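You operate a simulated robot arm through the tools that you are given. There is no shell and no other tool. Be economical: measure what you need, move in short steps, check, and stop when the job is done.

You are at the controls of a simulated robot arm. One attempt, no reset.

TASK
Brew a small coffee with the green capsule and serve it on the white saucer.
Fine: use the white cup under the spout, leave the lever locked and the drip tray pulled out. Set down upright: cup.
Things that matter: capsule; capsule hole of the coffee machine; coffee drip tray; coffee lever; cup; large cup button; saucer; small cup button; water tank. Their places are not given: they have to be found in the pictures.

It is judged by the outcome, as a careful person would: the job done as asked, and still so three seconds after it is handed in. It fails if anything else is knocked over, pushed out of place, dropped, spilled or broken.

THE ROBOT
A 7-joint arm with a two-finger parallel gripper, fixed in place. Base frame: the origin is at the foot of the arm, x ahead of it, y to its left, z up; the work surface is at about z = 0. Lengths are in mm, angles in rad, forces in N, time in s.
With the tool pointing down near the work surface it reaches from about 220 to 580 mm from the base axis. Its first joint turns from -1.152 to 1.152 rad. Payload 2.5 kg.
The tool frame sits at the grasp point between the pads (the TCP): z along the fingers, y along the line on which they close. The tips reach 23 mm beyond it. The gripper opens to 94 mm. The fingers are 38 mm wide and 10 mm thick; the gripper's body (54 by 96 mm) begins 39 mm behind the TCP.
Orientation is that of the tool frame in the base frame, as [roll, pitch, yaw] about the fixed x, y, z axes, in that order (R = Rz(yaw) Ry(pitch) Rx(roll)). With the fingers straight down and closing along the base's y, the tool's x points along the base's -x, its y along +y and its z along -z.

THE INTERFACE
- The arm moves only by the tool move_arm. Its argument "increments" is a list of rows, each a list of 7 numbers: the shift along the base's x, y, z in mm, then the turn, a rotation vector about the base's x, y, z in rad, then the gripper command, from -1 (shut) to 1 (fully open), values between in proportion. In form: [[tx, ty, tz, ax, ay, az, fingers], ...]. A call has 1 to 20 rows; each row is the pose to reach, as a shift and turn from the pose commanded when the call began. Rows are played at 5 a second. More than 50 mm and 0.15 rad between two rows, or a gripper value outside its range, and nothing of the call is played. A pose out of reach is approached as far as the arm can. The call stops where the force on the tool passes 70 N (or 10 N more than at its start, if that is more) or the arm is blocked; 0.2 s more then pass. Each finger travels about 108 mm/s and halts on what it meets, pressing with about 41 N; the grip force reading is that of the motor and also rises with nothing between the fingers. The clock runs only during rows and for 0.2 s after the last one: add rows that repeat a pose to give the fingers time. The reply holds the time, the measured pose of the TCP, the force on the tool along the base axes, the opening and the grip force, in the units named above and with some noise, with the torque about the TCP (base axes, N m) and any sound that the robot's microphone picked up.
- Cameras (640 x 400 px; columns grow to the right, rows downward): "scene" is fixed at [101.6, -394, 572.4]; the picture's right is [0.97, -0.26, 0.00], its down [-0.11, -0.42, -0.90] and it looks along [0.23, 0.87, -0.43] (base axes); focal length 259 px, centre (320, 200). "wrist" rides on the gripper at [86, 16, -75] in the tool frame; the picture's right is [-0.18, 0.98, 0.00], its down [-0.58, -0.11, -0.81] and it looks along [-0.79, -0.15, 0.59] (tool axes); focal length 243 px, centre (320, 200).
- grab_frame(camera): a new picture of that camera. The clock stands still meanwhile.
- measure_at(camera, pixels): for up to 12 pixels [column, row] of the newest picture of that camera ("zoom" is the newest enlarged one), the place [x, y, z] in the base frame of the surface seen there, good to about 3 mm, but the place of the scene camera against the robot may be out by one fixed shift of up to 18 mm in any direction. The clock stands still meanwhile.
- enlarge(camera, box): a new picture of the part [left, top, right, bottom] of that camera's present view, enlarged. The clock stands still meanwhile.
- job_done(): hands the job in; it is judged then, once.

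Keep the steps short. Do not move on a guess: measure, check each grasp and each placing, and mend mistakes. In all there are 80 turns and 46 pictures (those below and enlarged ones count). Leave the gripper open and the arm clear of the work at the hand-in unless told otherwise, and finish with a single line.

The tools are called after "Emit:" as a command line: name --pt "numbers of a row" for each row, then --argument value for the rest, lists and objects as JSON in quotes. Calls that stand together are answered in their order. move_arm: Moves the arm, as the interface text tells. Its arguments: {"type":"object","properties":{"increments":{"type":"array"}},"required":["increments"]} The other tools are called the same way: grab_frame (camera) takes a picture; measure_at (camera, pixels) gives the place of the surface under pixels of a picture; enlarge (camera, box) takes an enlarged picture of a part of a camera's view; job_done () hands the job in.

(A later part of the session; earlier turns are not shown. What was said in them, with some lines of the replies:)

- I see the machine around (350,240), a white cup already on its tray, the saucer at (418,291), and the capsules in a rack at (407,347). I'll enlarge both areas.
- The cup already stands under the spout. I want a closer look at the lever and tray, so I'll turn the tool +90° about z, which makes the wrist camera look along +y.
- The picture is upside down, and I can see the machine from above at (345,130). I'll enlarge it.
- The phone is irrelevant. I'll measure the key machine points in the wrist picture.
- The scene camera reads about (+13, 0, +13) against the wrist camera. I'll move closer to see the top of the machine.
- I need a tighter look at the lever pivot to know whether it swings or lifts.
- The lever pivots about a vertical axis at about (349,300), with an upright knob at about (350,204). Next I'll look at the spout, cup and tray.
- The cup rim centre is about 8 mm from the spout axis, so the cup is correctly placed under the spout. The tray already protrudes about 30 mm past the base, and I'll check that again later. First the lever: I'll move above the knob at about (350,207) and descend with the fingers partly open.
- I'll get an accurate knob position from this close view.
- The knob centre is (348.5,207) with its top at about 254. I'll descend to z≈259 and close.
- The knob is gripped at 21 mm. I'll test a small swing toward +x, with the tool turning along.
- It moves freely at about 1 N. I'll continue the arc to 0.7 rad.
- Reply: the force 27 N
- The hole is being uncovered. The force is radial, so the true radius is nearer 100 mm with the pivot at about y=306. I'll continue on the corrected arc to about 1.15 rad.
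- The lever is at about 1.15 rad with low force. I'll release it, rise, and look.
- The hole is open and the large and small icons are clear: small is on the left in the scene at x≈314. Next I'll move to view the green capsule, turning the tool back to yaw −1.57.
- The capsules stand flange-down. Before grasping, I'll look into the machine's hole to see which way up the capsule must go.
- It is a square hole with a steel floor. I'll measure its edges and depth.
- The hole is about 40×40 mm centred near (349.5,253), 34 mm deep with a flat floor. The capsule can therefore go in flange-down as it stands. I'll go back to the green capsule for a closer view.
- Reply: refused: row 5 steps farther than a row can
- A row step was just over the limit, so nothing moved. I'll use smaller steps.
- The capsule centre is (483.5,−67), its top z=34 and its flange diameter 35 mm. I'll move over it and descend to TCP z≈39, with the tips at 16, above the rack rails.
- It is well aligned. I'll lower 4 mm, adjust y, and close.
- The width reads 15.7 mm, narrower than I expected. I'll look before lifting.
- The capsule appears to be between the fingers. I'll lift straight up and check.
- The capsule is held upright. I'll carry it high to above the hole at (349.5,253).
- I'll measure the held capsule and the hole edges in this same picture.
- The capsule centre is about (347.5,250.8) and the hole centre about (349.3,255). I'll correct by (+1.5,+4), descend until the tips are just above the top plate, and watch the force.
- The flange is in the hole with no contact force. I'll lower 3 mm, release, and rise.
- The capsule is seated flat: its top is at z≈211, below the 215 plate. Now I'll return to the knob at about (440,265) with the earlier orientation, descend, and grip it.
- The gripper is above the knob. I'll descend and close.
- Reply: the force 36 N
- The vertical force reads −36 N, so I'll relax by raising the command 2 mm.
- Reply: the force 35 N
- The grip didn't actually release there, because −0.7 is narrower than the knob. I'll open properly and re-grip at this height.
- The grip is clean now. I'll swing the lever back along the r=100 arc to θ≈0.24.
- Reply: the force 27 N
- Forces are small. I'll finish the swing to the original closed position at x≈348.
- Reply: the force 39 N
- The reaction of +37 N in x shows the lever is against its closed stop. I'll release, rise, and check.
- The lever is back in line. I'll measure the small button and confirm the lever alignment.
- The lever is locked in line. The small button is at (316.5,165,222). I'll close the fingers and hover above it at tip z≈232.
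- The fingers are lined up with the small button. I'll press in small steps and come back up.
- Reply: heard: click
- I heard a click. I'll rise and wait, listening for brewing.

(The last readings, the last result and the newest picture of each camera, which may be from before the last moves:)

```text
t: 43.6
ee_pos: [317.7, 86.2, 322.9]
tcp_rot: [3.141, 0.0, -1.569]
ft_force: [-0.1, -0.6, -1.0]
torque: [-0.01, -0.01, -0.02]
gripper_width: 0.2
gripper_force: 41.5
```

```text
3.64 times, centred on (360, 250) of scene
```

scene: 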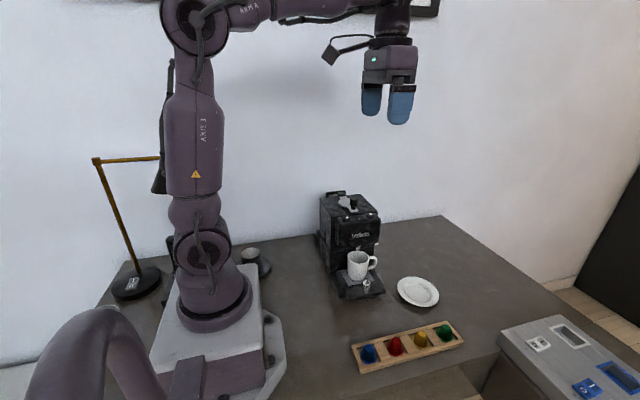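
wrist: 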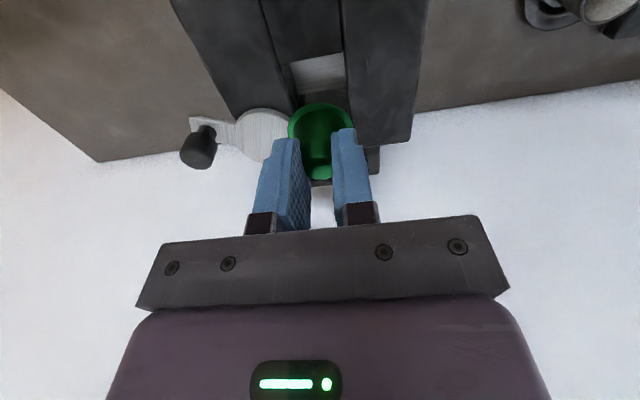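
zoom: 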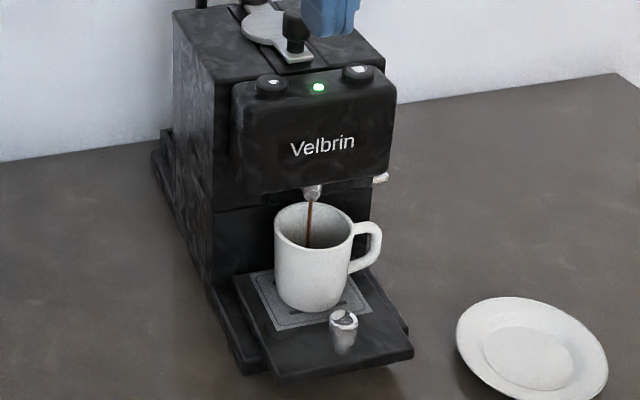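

Coffee is flowing into the cup and the LED is green. I'll wait for it to finish.

Emit:
move_arm --pt "0 0 0 0 0 0 -1" --pt "0 0 0 0 0 0 0" --pt "0 0 0 0 0 0 0" --pt "0 0 0 0 0 0 0" --pt "0 0 0 0 0 0 0" --pt "0 0 0 0 0 0 0" --pt "0 0 0 0 0 0 0" --pt "0 0 0 0 0 0 0" --pt "0 0 0 0 0 0 0" --pt "0 0 0 0 0 0 0" --pt "0 0 0 0 0 0 0" --pt "0 0 0 0 0 0 0" --pt "0 0 0 0 0 0 0" --pt "0 0 0 0 0 0 0" --pt "0 0 0 0 0 0 0" --pt "0 0 0 0 0 0 0" --pt "0 0 0 0 0 0 0" --pt "0 0 0 0 0 0 0" --pt "0 0 0 0 0 0 0" --pt "0 0 0 0 0 0 0"

Emit:
move_arm --pt "0 0 0 0 0 0 0" --pt "0 0 0 0 0 0 0" --pt "0 0 0 0 0 0 0" --pt "0 0 0 0 0 0 0" --pt "0 0 0 0 0 0 0" --pt "0 0 0 0 0 0 0" --pt "0 0 0 0 0 0 0" --pt "0 0 0 0 0 0 0" --pt "0 0 0 0 0 0 0" --pt "0 0 0 0 0 0 0" --pt "0 0 0 0 0 0 0" --pt "0 0 0 0 0 0 0" --pt "0 0 0 0 0 0 0" --pt "0 0 0 0 0 0 0" --pt "0 0 0 0 0 0 0" --pt "0 0 0 0 0 0 0" --pt "0 0 0 0 0 0 0" --pt "0 0 0 0 0 0 0" --pt "0 0 0 0 0 0 0" --pt "0 0 0 0 0 0 0"

Emit:
enlarge --camera "scene" --box '[320, 195, 400, 305]'

```text
t: 47.8
ee_pos: [316.3, 87.4, 321.8]
tcp_rot: [-3.141, 0.001, -1.571]
ft_force: [-0.6, -0.6, 0.6]
torque: [-0.02, 0.0, -0.03]
gripper_width: 47.0
gripper_force: 0.0
```

```text
t: 52.0
ee_pos: [317.9, 86.8, 323.1]
tcp_rot: [3.141, 0.0, -1.57]
ft_force: [0.5, -0.6, -0.9]
torque: [0.02, 0.02, 0.0]
gripper_width: 47.4
gripper_force: 0.0
```

```text
3.64 times, centred on (360, 250) of scene
```

zoom: 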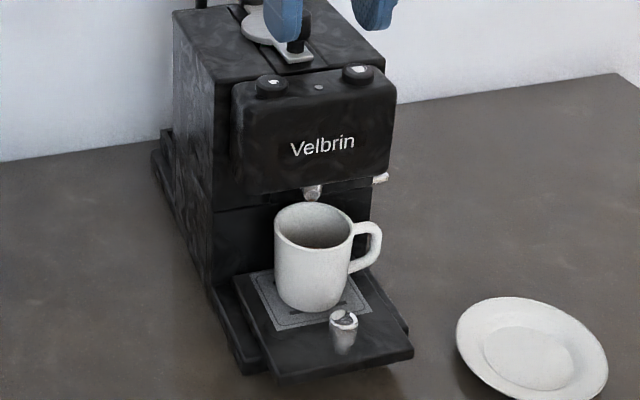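

The flow has stopped and the LED is off. The cup is under the overhang, so I'll try drawing the tray with the cup forward by its knob. First I'll hover over the knob at about (347,84).

Emit:
move_arm --pt "10 -2 -40 0 0 0 0" --pt "20 -4 -80 0 0 0 0" --pt "30 -6 -120 0 0 0 0" --pt "30 -6 -160 0 0 0 0" --pt "30 -6 -200 0 0 0 0" --pt "30 -6 -200 0 0 0 0"

Emit:
grab_frame --camera "wrist"

```text
t: 53.4
ee_pos: [349.5, 78.0, 123.2]
tcp_rot: [3.141, 0.0, -1.571]
ft_force: [-0.1, 0.5, 0.4]
torque: [-0.01, 0.0, 0.0]
gripper_width: 47.0
gripper_force: 0.1
```

```text
12 pictures are left
```

wrist: 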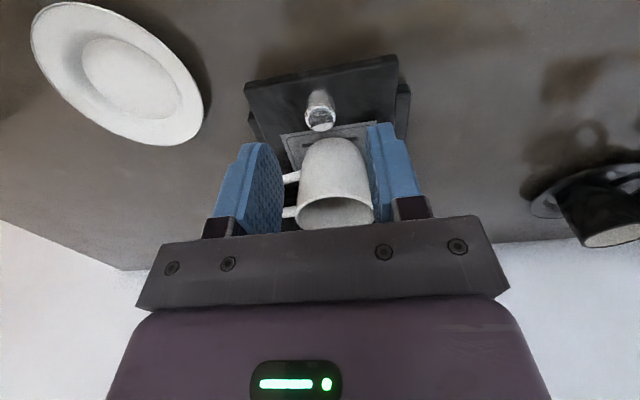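

I'll measure the knob, cup, saucer and tray from this close picture.

Emit:
measure_at --camera "wrist" --pixels '[[320, 122], [308, 115], [332, 114], [320, 95], [335, 180], [302, 195], [370, 195], [320, 205], [290, 177], [125, 78], [38, 20], [198, 130]]'

Emit:
measure_at --camera "wrist" --pixels '[[320, 66], [318, 80], [253, 118], [402, 110], [285, 160], [300, 211], [335, 202], [373, 212], [60, 100], [170, 30], [335, 145], [289, 212]]'

```text
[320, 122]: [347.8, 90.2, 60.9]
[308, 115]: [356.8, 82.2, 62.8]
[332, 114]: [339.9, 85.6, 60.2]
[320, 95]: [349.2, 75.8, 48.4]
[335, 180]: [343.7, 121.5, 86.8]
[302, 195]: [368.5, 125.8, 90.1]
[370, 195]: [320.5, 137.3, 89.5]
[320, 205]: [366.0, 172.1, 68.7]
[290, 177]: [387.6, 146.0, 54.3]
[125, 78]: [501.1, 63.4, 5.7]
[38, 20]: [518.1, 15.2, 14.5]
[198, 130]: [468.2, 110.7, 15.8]
```

```text
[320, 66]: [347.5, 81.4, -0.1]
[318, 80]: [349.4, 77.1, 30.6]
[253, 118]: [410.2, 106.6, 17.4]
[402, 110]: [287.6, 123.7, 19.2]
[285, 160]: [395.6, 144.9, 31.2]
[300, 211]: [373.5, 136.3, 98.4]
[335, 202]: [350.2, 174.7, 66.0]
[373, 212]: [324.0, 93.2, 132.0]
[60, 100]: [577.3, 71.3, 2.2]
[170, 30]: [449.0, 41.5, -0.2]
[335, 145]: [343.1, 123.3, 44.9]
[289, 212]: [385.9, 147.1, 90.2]
```

The knob centre is (348,85.5) with its top at z=62. The cup centre is about (345.5,147). I'll descend on the knob to TCP z≈68 and grip it.

Emit:
move_arm --pt "0 5 -30 0 0 0 0" --pt "0 5 -54 0 0 0 0" --pt "0 5 -54 0 0 0 -1" --pt "0 5 -54 0 0 0 -1" --pt "0 5 -54 0 0 0 -1"

```text
t: 54.6
ee_pos: [350.3, 82.7, 67.5]
tcp_rot: [-3.134, 0.0, -1.57]
ft_force: [25.4, 0.8, -20.3]
torque: [-0.12, -0.47, -0.03]
gripper_width: 20.1
gripper_force: 44.9
```

It gripped about 2 mm off in x. I'll ease that out, then test pulling gently toward −y.

Emit:
move_arm --pt "2 0 -1 0 0 0 -1" --pt "2 -2 -1 0 0 0 -1" --pt "2 -4 -1 0 0 0 -1" --pt "2 -6 -1 0 0 0 -1" --pt "2 -6 -1 0 0 0 -1"

```text
t: 55.8
ee_pos: [350.5, 77.9, 66.9]
tcp_rot: [-3.136, -0.001, -1.572]
ft_force: [14.3, 0.1, 12.2]
torque: [0.06, -0.34, 0.0]
gripper_width: 20.0
gripper_force: 44.6
```

The tray moves freely, with y-force near 0. I'll keep pulling slowly at 15 mm/s for another 45 mm.

Emit:
move_arm --pt "0 -2 0 0 0 0 -1" --pt "0 -5 0 0 0 0 -1" --pt "0 -8 0 0 0 0 -1" --pt "0 -11 0 0 0 0 -1" --pt "0 -14 0 0 0 0 -1" --pt "0 -17 0 0 0 0 -1" --pt "0 -20 0 0 0 0 -1" --pt "0 -23 0 0 0 0 -1" --pt "0 -26 0 0 0 0 -1" --pt "0 -29 0 0 0 0 -1" --pt "0 -32 0 0 0 0 -1" --pt "0 -34 0 0 0 0 -1" --pt "0 -35 0 0 0 0 -1" --pt "0 -35 0 0 0 0 -1"

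Emit:
enlarge --camera "scene" --box '[310, 215, 400, 315]'

```text
t: 58.8
ee_pos: [349.4, 43.0, 67.1]
tcp_rot: [-3.137, 0.002, -1.57]
ft_force: [15.9, 0.2, 7.6]
torque: [0.12, -0.36, 0.01]
gripper_width: 20.2
gripper_force: 44.6
```

```text
4.00 times, centred on (355, 265) of scene
```

zoom: 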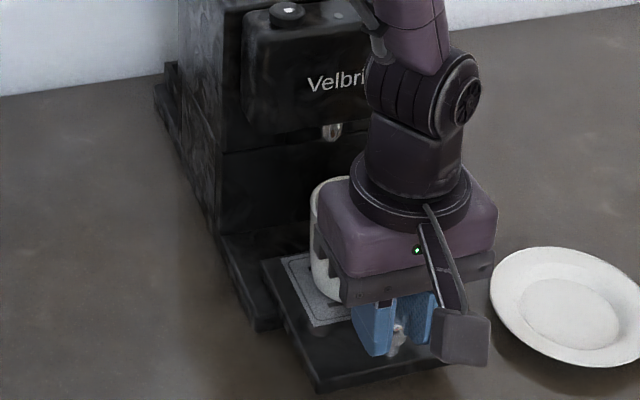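

The cup rode along upright. I need more clearance from the head and want to find the tray's stop, so I'll pull another 20 mm slowly and read the force.

Emit:
move_arm --pt "0 -2 0 0 0 0 -1" --pt "0 -4 0 0 0 0 -1" --pt "0 -6 0 0 0 0 -1" --pt "0 -8 0 0 0 0 -1" --pt "0 -10 0 0 0 0 -1" --pt "0 -12 0 0 0 0 -1" --pt "0 -14 0 0 0 0 -1" --pt "0 -16 0 0 0 0 -1" --pt "0 -18 0 0 0 0 -1" --pt "0 -20 0 0 0 0 -1" --pt "0 -20 0 0 0 0 -1"

```text
t: 61.2
ee_pos: [349.3, 23.8, 66.9]
tcp_rot: [-3.137, 0.0, -1.573]
ft_force: [29.9, 0.4, -42.6]
torque: [-0.45, -0.43, -0.06]
gripper_width: 20.2
gripper_force: 44.8
```

The vertical force changed to −43 N, so I'll look before doing anything more.

Emit:
enlarge --camera "scene" --box '[310, 225, 400, 325]'

```text
4.00 times, centred on (355, 275) of scene
```

zoom: 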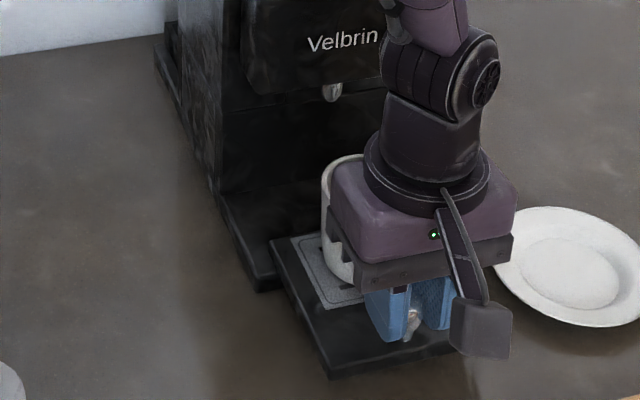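

Emit:
measure_at --camera "zoom" --pixels '[[280, 248], [300, 295], [330, 350], [345, 360], [450, 343], [260, 270], [240, 230], [335, 372], [328, 190], [345, 160], [335, 88], [340, 272]]'

```text
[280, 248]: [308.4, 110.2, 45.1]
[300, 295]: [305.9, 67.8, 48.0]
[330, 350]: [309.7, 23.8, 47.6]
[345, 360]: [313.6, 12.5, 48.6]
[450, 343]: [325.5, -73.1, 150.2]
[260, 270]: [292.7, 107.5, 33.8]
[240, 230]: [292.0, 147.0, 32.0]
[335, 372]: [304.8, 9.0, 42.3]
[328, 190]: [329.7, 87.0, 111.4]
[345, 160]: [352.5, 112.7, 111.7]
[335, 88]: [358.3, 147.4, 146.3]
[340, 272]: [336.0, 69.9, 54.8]
```

The tray now spans y≈9–115 and the cup centre is at about y=86. Before releasing, I'll lower the command 2 mm to see whether the tray is held stiffly by its rails.

Emit:
move_arm --pt "-1 0 -1 0 0 0 -1" --pt "-1 0 -2 0 0 0 -1" --pt "-1 0 -2 0 0 0 -1"

```text
t: 62.0
ee_pos: [350.5, 24.4, 66.6]
tcp_rot: [-3.132, 0.001, -1.572]
ft_force: [13.6, 0.7, 23.0]
torque: [0.89, -0.32, -0.1]
gripper_width: 20.3
gripper_force: 45.1
```

The response is very stiff, about 32 N/mm, and the tray holds 23 N downward. It is railed, so it's safe to release. I'll open, rise, back off, and look.

Emit:
move_arm --pt "-1 0 1 0 0 0 0" --pt "-1 0 1 0 0 0 0" --pt "-1 0 1 0 0 0 0" --pt "-1 0 40 0 0 0 0" --pt "-1 -10 80 0 0 0 0" --pt "-1 -30 115 0 0 0 0" --pt "-1 -45 130 0 0 0 0" --pt "-1 -45 130 0 0 0 0"

Emit:
grab_frame --camera "wrist"

```text
t: 63.8
ee_pos: [345.9, -24.3, 197.1]
tcp_rot: [3.141, 0.0, -1.57]
ft_force: [-0.2, 0.6, 0.6]
torque: [0.01, -0.01, 0.02]
gripper_width: 46.8
gripper_force: 0.0
```

```text
9 pictures are left
```

wrist: 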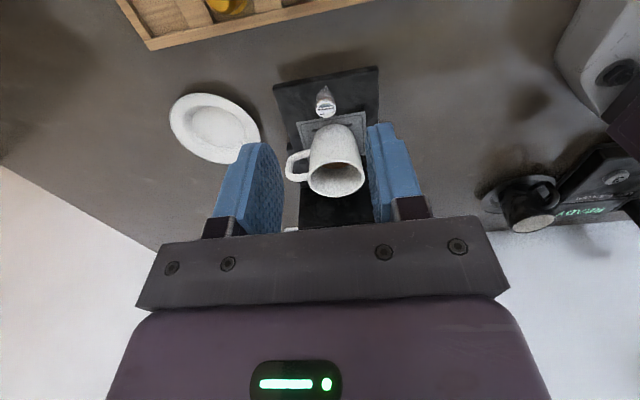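

The tray stayed out and the cup is upright. I'll measure the cup and saucer.

Emit:
measure_at --camera "wrist" --pixels '[[309, 178], [363, 172], [335, 159], [338, 193], [330, 135], [337, 180], [290, 168], [325, 112], [315, 172], [358, 180], [350, 130], [340, 215]]'

Emit:
measure_at --camera "wrist" --pixels '[[213, 130], [172, 117], [258, 142], [200, 95], [224, 161], [195, 122], [235, 140], [207, 112], [220, 148]]'

```text
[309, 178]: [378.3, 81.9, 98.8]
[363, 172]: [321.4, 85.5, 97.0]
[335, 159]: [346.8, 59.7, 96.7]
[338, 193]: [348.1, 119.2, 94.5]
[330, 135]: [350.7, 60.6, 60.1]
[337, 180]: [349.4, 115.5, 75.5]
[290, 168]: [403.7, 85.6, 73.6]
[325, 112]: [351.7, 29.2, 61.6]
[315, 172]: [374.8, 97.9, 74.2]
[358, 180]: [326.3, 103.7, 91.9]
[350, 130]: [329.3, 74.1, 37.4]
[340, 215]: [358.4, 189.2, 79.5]
```

```text
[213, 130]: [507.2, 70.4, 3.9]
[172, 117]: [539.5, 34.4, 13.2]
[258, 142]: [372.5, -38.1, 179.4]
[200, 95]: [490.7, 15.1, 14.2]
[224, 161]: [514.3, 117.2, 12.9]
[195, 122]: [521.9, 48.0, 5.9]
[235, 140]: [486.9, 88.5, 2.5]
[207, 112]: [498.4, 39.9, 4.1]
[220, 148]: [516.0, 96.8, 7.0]
```

The cup centre is (349,89) with its rim at z≈99 and diameter about 59. The saucer centre is (502,65). I'll turn the tool by −90° so the fingers close along y, clear of the handle, open to 76 mm, and hover above the cup.

Emit:
move_arm --pt "0 0 0 0 0 -0.143 0.62" --pt "0 0 0 0 0 -0.286 0.62" --pt "0 0 0 0 0 -0.429 0.62" --pt "0 0 0 0 0 -0.572 0.62" --pt "0 0 0 0 0 -0.715 0.62" --pt "0 0 0 0 0 -0.858 0.62" --pt "0 0 0 0 0 -1.0 0.62" --pt "0 0 0 0 0 -1.143 0.62" --pt "0 0 0 0 0 -1.286 0.62" --pt "0 0 0 0 0 -1.43 0.62" --pt "0 0 0 0 0 -1.571 0.62" --pt "1 40 0 0 0 -1.571 0.62" --pt "2 80 0 0 0 -1.571 0.62" --pt "2 111 0 0 0 -1.571 0.62" --pt "2 111 0 0 0 -1.571 0.62"

Emit:
enlarge --camera "scene" --box '[310, 200, 410, 310]'

```text
t: 67.0
ee_pos: [346.7, 85.6, 195.5]
tcp_rot: [-3.141, 0.001, 3.141]
ft_force: [0.1, 0.0, 0.1]
torque: [0.01, 0.0, -0.02]
gripper_width: 76.2
gripper_force: 0.2
```

```text
3.64 times, centred on (360, 255) of scene
```

zoom: 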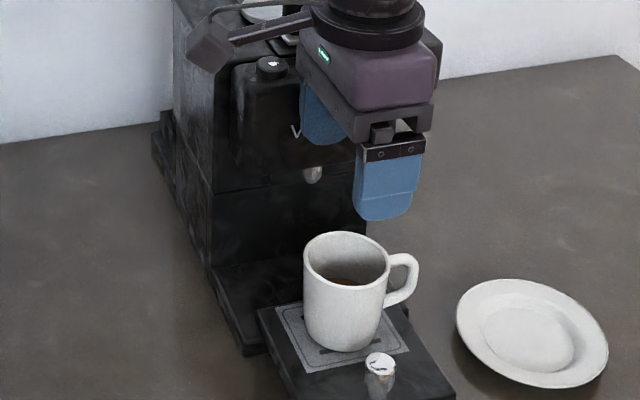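

Coffee is visible in the cup and the machine is clear of the gripper. I'll descend to TCP z≈76 with the fingers around the cup.

Emit:
move_arm --pt "1.5 2 -30 0 0 0 0.62" --pt "1.5 2 -60 0 0 0 0.62" --pt "1.5 2 -80 0 0 0 0.62" --pt "1.5 2 -95 0 0 0 0.62" --pt "1.5 2 -108 0 0 0 0.62" --pt "1.5 2 -119 0 0 0 0.62" --pt "1.5 2 -119 0 0 0 0.62"

Emit:
enlarge --camera "scene" --box '[310, 210, 410, 320]'

```text
t: 68.6
ee_pos: [348.2, 91.4, 77.9]
tcp_rot: [3.141, 0.0, -3.141]
ft_force: [0.6, 0.7, 0.4]
torque: [0.01, 0.03, 0.02]
gripper_width: 76.4
gripper_force: 0.0
```

```text
3.64 times, centred on (360, 265) of scene
```

zoom: 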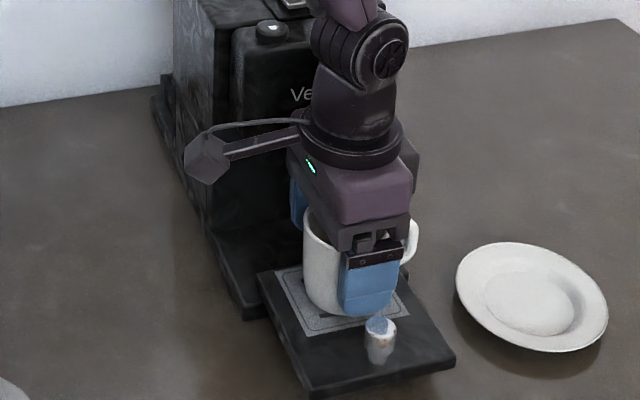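

The fingers straddle the cup without contact. I'll close gradually.

Emit:
move_arm --pt "0 0 0 0 0 0 0.5" --pt "0 0 0 0 0 0 0.42" --pt "0 0 0 0 0 0 0.36" --pt "0 0 0 0 0 0 0.3" --pt "0 0 0 0 0 0 0.24" --pt "0 0 0 0 0 0 0.18" --pt "0 0 0 0 0 0 -0.3" --pt "0 0 0 0 0 0 -0.3" --pt "0 0 0 0 0 0 -0.3"

```text
t: 70.6
ee_pos: [346.1, 90.8, 78.5]
tcp_rot: [3.141, 0.0, 3.141]
ft_force: [-0.9, -0.3, 0.4]
torque: [0.07, -0.02, -0.03]
gripper_width: 58.4
gripper_force: 40.9
```

The cup is gripped at 58.4 mm. I'll lift slowly and smoothly.

Emit:
move_arm --pt "0 0 2 0 0 0 -0.3" --pt "0 0 6 0 0 0 -0.3" --pt "0 0 12 0 0 0 -0.3" --pt "0 0 20 0 0 0 -0.3" --pt "0 0 28 0 0 0 -0.3" --pt "0 0 36 0 0 0 -0.3" --pt "0 0 42 0 0 0 -0.3" --pt "0 0 47 0 0 0 -0.3" --pt "0 0 50 0 0 0 -0.3" --pt "0 0 50 0 0 0 -0.3"

```text
t: 72.8
ee_pos: [349.9, 91.0, 126.7]
tcp_rot: [3.14, 0.0, -3.141]
ft_force: [-0.4, -0.2, -0.5]
torque: [0.02, 0.0, -0.01]
gripper_width: 58.0
gripper_force: 41.1
```

It is lifted cleanly. I'll move smoothly toward the saucer centre (502,65).

Emit:
move_arm --pt "3 -0.5 0 0 0 0 -0.3" --pt "9 -1.5 0 0 0 0 -0.3" --pt "18 -3 0 0 0 0 -0.3" --pt "29 -5 0 0 0 0 -0.3" --pt "41 -7 0 0 0 0 -0.3" --pt "53 -9 0 0 0 0 -0.3" --pt "65 -11 0 0 0 0 -0.3" --pt "77 -13 0 0 0 0 -0.3" --pt "89 -15 0 0 0 0 -0.3" --pt "101 -17 0 0 0 0 -0.3" --pt "113 -19 0 0 0 0 -0.3" --pt "124 -21 0 0 0 0 -0.3" --pt "134 -23 0 0 0 0 -0.3" --pt "142 -24 0 0 0 0 -0.3" --pt "148 -25 0 0 0 0 -0.3" --pt "151 -26 0 0 0 0 -0.3" --pt "153 -26 0 0 0 0 -0.3" --pt "153 -26 0 0 0 0 -0.3"

Emit:
grab_frame --camera "wrist"

Emit:
enlarge --camera "scene" --box '[370, 230, 470, 320]'

```text
t: 76.6
ee_pos: [502.5, 63.8, 125.8]
tcp_rot: [3.141, 0.0, -3.141]
ft_force: [0.6, 0.8, -1.4]
torque: [-0.01, 0.04, -0.01]
gripper_width: 58.2
gripper_force: 40.4
```

```text
6 pictures are left
```

wrist: 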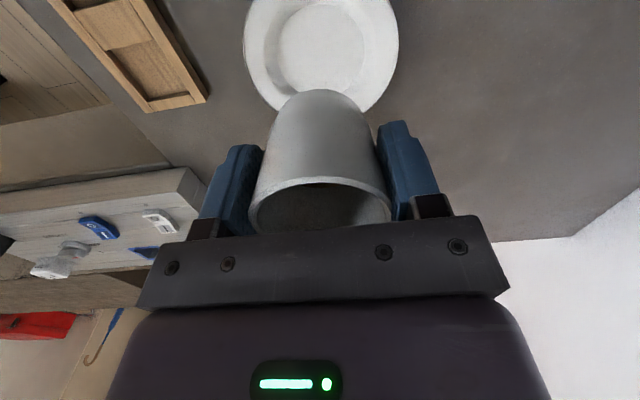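

```text
4.44 times, centred on (420, 275) of scene
```

zoom: 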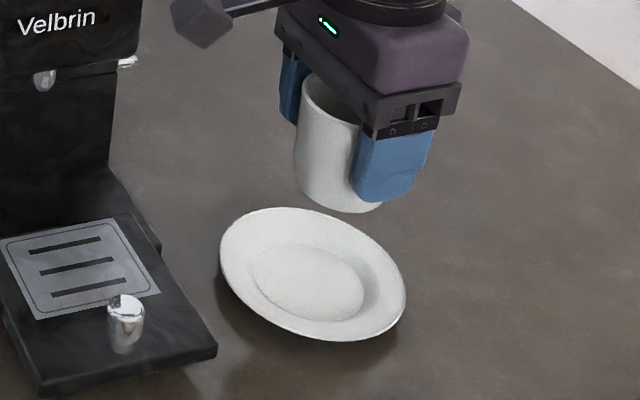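

I'll check the cup against the saucer in this picture.

Emit:
measure_at --camera "wrist" --pixels '[[320, 97], [320, 150], [278, 115], [364, 110], [246, 40], [397, 40], [268, 40], [366, 40], [285, 104], [358, 104], [320, 70], [320, 180]]'

Emit:
measure_at --camera "zoom" --pixels '[[222, 260], [404, 290], [290, 210], [340, 338], [310, 280], [330, 190], [300, 170], [252, 270], [362, 300], [310, 245], [330, 320], [310, 82]]'

```text
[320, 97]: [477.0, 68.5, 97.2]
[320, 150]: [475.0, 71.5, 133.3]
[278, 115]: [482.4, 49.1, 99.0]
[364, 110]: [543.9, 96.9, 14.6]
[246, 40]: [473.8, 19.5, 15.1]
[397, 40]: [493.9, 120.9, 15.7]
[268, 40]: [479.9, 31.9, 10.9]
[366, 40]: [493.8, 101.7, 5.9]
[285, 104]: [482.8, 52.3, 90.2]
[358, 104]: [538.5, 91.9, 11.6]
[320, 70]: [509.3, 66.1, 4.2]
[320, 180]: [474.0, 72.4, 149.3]
```

```text
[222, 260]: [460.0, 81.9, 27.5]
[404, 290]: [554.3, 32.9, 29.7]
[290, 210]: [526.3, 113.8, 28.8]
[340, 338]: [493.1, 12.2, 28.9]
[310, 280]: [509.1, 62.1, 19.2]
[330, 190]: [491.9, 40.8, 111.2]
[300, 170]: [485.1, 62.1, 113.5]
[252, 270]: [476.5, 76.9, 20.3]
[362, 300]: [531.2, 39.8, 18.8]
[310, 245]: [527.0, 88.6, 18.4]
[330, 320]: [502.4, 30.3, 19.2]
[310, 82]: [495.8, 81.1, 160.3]
```

The saucer fit gives centre (499.5,67) and the held cup is centred at about (505,66.5). I'll shift x by −5 and lower gently to just above the saucer.

Emit:
move_arm --pt "-2 0 0 0 0 0 -0.3" --pt "-5 0 -3 0 0 0 -0.3" --pt "-5 0 -9 0 0 0 -0.3" --pt "-5 0 -17 0 0 0 -0.3" --pt "-5 0 -26 0 0 0 -0.3" --pt "-5 0 -35 0 0 0 -0.3" --pt "-5 0 -44 0 0 0 -0.3" --pt "-5 0 -52 0 0 0 -0.3" --pt "-5 0 -59 0 0 0 -0.3" --pt "-5 0 -64 0 0 0 -0.3" --pt "-5 0 -68 0 0 0 -0.3" --pt "-5 0 -70 0 0 0 -0.3" --pt "-5 0 -70 0 0 0 -0.3"

Emit:
enlarge --camera "scene" --box '[370, 230, 470, 320]'

```text
t: 79.4
ee_pos: [497.8, 63.9, 56.0]
tcp_rot: [3.141, -0.001, 3.141]
ft_force: [0.2, 0.3, -2.8]
torque: [0.02, 0.0, -0.03]
gripper_width: 58.1
gripper_force: 41.2
```

```text
4.44 times, centred on (420, 275) of scene
```

zoom: 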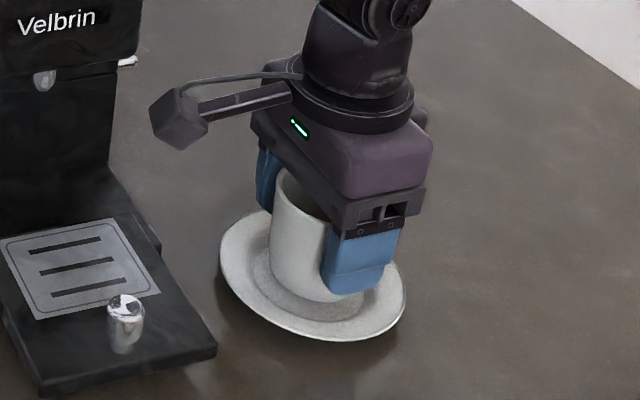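

The cup is just above the saucer. In the scene view the saucer fits centre (509,63). I'll measure cup surface points in the same frame to check centring.

Emit:
measure_at --camera "zoom" --pixels '[[275, 250], [280, 250], [290, 250], [300, 250], [310, 250], [318, 250], [277, 230], [285, 230], [300, 230], [315, 230], [290, 280], [310, 285]]'

```text
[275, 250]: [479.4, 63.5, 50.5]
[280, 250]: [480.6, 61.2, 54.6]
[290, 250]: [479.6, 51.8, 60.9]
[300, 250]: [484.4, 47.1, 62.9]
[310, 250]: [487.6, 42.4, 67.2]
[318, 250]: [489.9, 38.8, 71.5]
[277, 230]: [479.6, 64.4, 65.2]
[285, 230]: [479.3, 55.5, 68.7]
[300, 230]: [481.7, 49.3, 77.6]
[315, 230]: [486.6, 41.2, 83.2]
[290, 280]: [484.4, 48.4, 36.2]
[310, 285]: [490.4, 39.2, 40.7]
```

The cup fits centre (508,64) and the saucer (509,63), so they are well centred. I'll lower in 1–2 mm steps until light contact.

Emit:
move_arm --pt "0 0 -2 0 0 0 -0.3" --pt "0 0 -3.5 0 0 0 -0.3" --pt "0 0 -4.5 0 0 0 -0.3" --pt "0 0 -5 0 0 0 -0.3"

```text
t: 80.4
ee_pos: [498.9, 65.0, 50.5]
tcp_rot: [3.141, 0.0, -3.141]
ft_force: [0.1, 0.2, -1.6]
torque: [0.02, 0.03, 0.0]
gripper_width: 58.0
gripper_force: 40.8
```

Emit:
move_arm --pt "0 0 -0.7 0 0 0 -0.3" --pt "0 0 -1.4 0 0 0 -0.3"

```text
t: 81.0
ee_pos: [498.7, 65.4, 50.6]
tcp_rot: [3.141, 0.0, -3.141]
ft_force: [-3.3, -0.5, 9.6]
torque: [0.16, 0.08, 0.04]
gripper_width: 58.3
gripper_force: 40.9
```

Contact is felt at about 10 N. I'll open gradually and symmetrically.

Emit:
move_arm --pt "0 0 0 0 0 0 0.2" --pt "0 0 0 0 0 0 0.3" --pt "0 0 0 0 0 0 0.4" --pt "0 0 0 0 0 0 0.5" --pt "0 0 0 0 0 0 0.65" --pt "0 0 0 0 0 0 0.65"

Emit:
enlarge --camera "scene" --box '[370, 230, 470, 320]'

```text
t: 82.4
ee_pos: [498.1, 64.5, 49.3]
tcp_rot: [-3.141, -0.002, 3.141]
ft_force: [-0.7, 0.4, 0.5]
torque: [0.02, 0.01, 0.01]
gripper_width: 77.8
gripper_force: 0.1
```

```text
4.44 times, centred on (420, 275) of scene
```

zoom: 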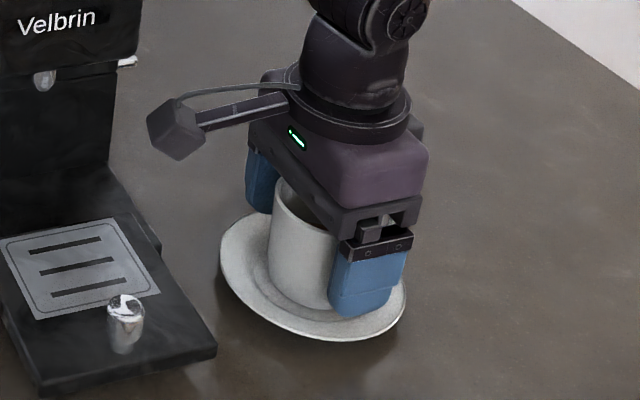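

The cup is standing and the fingers are clear of it. I'll rise straight up and back off.

Emit:
move_arm --pt "0 0 10 0 0 0 0.65" --pt "0 0 25 0 0 0 0.65" --pt "0 0 50 0 0 0 0.65" --pt "0 0 90 0 0 0 0.8" --pt "0 0 135 0 0 0 1" --pt "0 0 180 0 0 0 1" --pt "-30 -20 215 0 0 0 1" --pt "-70 -40 235 0 0 0 1" --pt "-110 -60 250 0 0 0 1" --pt "-110 -60 250 0 0 0 1"

Emit:
enlarge --camera "scene" --box '[310, 185, 480, 365]'

```text
refused: row 7 steps farther than a row can; nothing moved
```

```text
2.22 times, centred on (395, 275) of scene
```

zoom: 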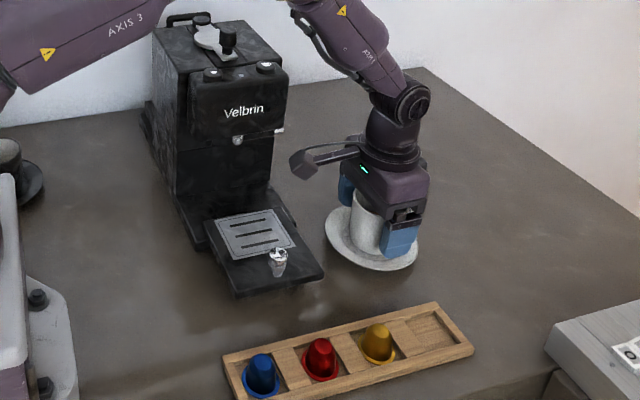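

One step was too long, so nothing moved. I'll repeat with shorter steps.

Emit:
move_arm --pt "0 0 10 0 0 0 0.65" --pt "0 0 25 0 0 0 0.65" --pt "0 0 50 0 0 0 0.65" --pt "0 0 90 0 0 0 0.8" --pt "0 0 130 0 0 0 1" --pt "0 0 170 0 0 0 1" --pt "-20 -10 200 0 0 0 1" --pt "-50 -20 220 0 0 0 1" --pt "-85 -30 240 0 0 0 1" --pt "-110 -40 260 0 0 0 1" --pt "-110 -40 260 0 0 0 1"

Emit:
enlarge --camera "scene" --box '[310, 185, 480, 365]'

```text
t: 84.8
ee_pos: [388.1, 22.2, 309.5]
tcp_rot: [-3.141, -0.001, 3.14]
ft_force: [0.5, 0.1, 0.1]
torque: [0.02, -0.01, 0.0]
gripper_width: 94.1
gripper_force: 0.1
```

```text
2.22 times, centred on (395, 275) of scene
```

zoom: 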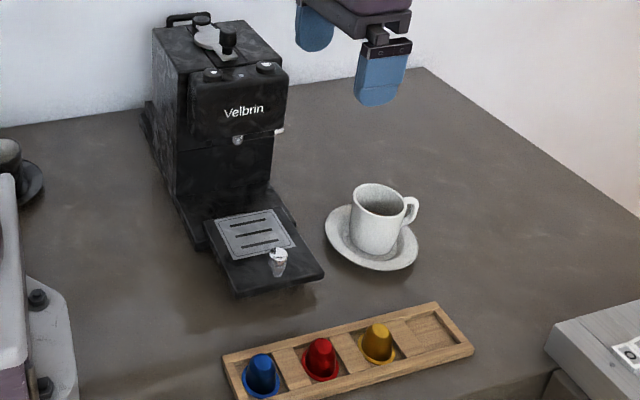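

The cup is upright and centred on the saucer and the lever is locked. The tray never reached a stop earlier, so I'll take hold of its knob again at about (350,25) to confirm it is fully out.

Emit:
move_arm --pt "-19 1 -20 0 0 0 0.2" --pt "-38 3 -50 0 0 0 0.2" --pt "-38 3 -95 0 0 0 0.2" --pt "-38 3 -140 0 0 0 0.2" --pt "-38 3 -180 0 0 0 0.2" --pt "-38 3 -215 0 0 0 0.2" --pt "-38 3 -240 0 0 0 0.2" --pt "-38 3 -240 0 0 0 0.2" --pt "-38 3 -240 0 0 0 -0.4" --pt "-38 3 -240 0 0 0 -1" --pt "-38 3 -240 0 0 0 -1"

```text
t: 87.2
ee_pos: [350.0, 27.8, 67.8]
tcp_rot: [3.141, 0.001, -3.141]
ft_force: [3.3, 0.9, -10.1]
torque: [-0.01, -0.14, -0.02]
gripper_width: 19.8
gripper_force: 45.5
```

The knob is gripped. I'll pull slowly toward −y in 2 mm steps, up to 16 mm.

Emit:
move_arm --pt "0 -2 0 0 0 0 -1" --pt "0 -4 0 0 0 0 -1" --pt "0 -6 0 0 0 0 -1" --pt "0 -8 0 0 0 0 -1" --pt "0 -10 0 0 0 0 -1" --pt "0 -12 0 0 0 0 -1" --pt "0 -14 0 0 0 0 -1" --pt "0 -16 0 0 0 0 -1" --pt "0 -16 0 0 0 0 -1"

```text
t: 89.2
ee_pos: [348.4, 11.0, 69.7]
tcp_rot: [-3.14, 0.0, 3.141]
ft_force: [7.0, 0.3, -20.0]
torque: [0.0, 0.19, -0.01]
gripper_width: 20.1
gripper_force: 45.4
```

Still no stop at about 75 mm total. I'll check that the tray is still rail-held with a 1.5 mm downward test, and take a picture.

Emit:
move_arm --pt "0 0 -1 0 0 0 -1" --pt "0 0 -1.5 0 0 0 -1" --pt "0 0 -1.5 0 0 0 -1"

Emit:
enlarge --camera "scene" --box '[310, 215, 420, 325]'

```text
t: 90.0
ee_pos: [350.3, 12.6, 69.9]
tcp_rot: [-3.14, 0.0, 3.141]
ft_force: [-3.9, -0.6, 15.6]
torque: [0.0, 0.04, -0.02]
gripper_width: 20.0
gripper_force: 44.9
```

```text
3.64 times, centred on (365, 270) of scene
```

zoom: 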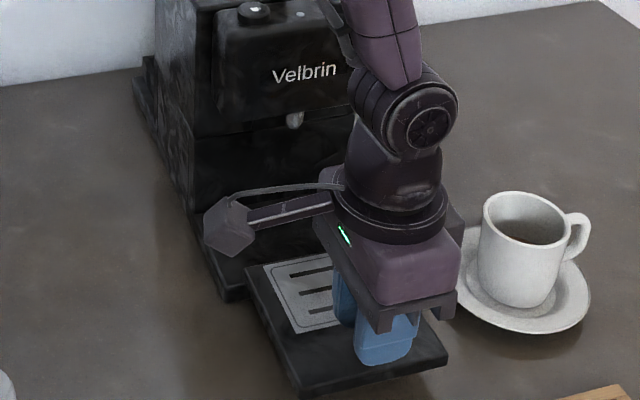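

The tray is still held stiffly by its rails and is clearly pulled out, about 75 mm. I'll relieve the load, release, and go straight up clear of everything.

Emit:
move_arm --pt "0 0 0.6 0 0 0 -1" --pt "0 0 0.6 0 0 0 0.2" --pt "0 0 0.6 0 0 0 0.2" --pt "0 0 0.6 0 0 0 0.2" --pt "0 0 40 0 0 0 0.2" --pt "0 0 85 0 0 0 0.5" --pt "0 0 130 0 0 0 1" --pt "0 0 175 0 0 0 1" --pt "0 0 220 0 0 0 1" --pt "0 -20 260 0 0 0 1" --pt "0 -20 260 0 0 0 1" --pt "0 -20 260 0 0 0 1"

Emit:
measure_at --camera "scene" --pixels '[[340, 295], [355, 308]]'

Emit:
grab_frame --camera "scene"

```text
t: 92.6
ee_pos: [347.4, -8.3, 324.7]
tcp_rot: [-3.141, 0.0, 3.141]
ft_force: [0.6, -0.2, -1.3]
torque: [0.01, -0.02, 0.02]
gripper_width: 94.2
gripper_force: 0.1
```

```text
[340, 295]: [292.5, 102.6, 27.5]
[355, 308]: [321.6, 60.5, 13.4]
```

```text
refused: no pictures are left
```

No pictures are left. The tray held 15 N downward, the cup stands on the saucer, the lever is closed, and the gripper is open and clear, so I'm handing in.

Emit:
job_done

```text
The job is handed in.
```

I brewed a small coffee from the green capsule and set the white cup upright on the saucer, with the lever locked and the drip tray pulled out about 75 mm without reaching a stop; no pictures were left to check the tray after I let go of it.
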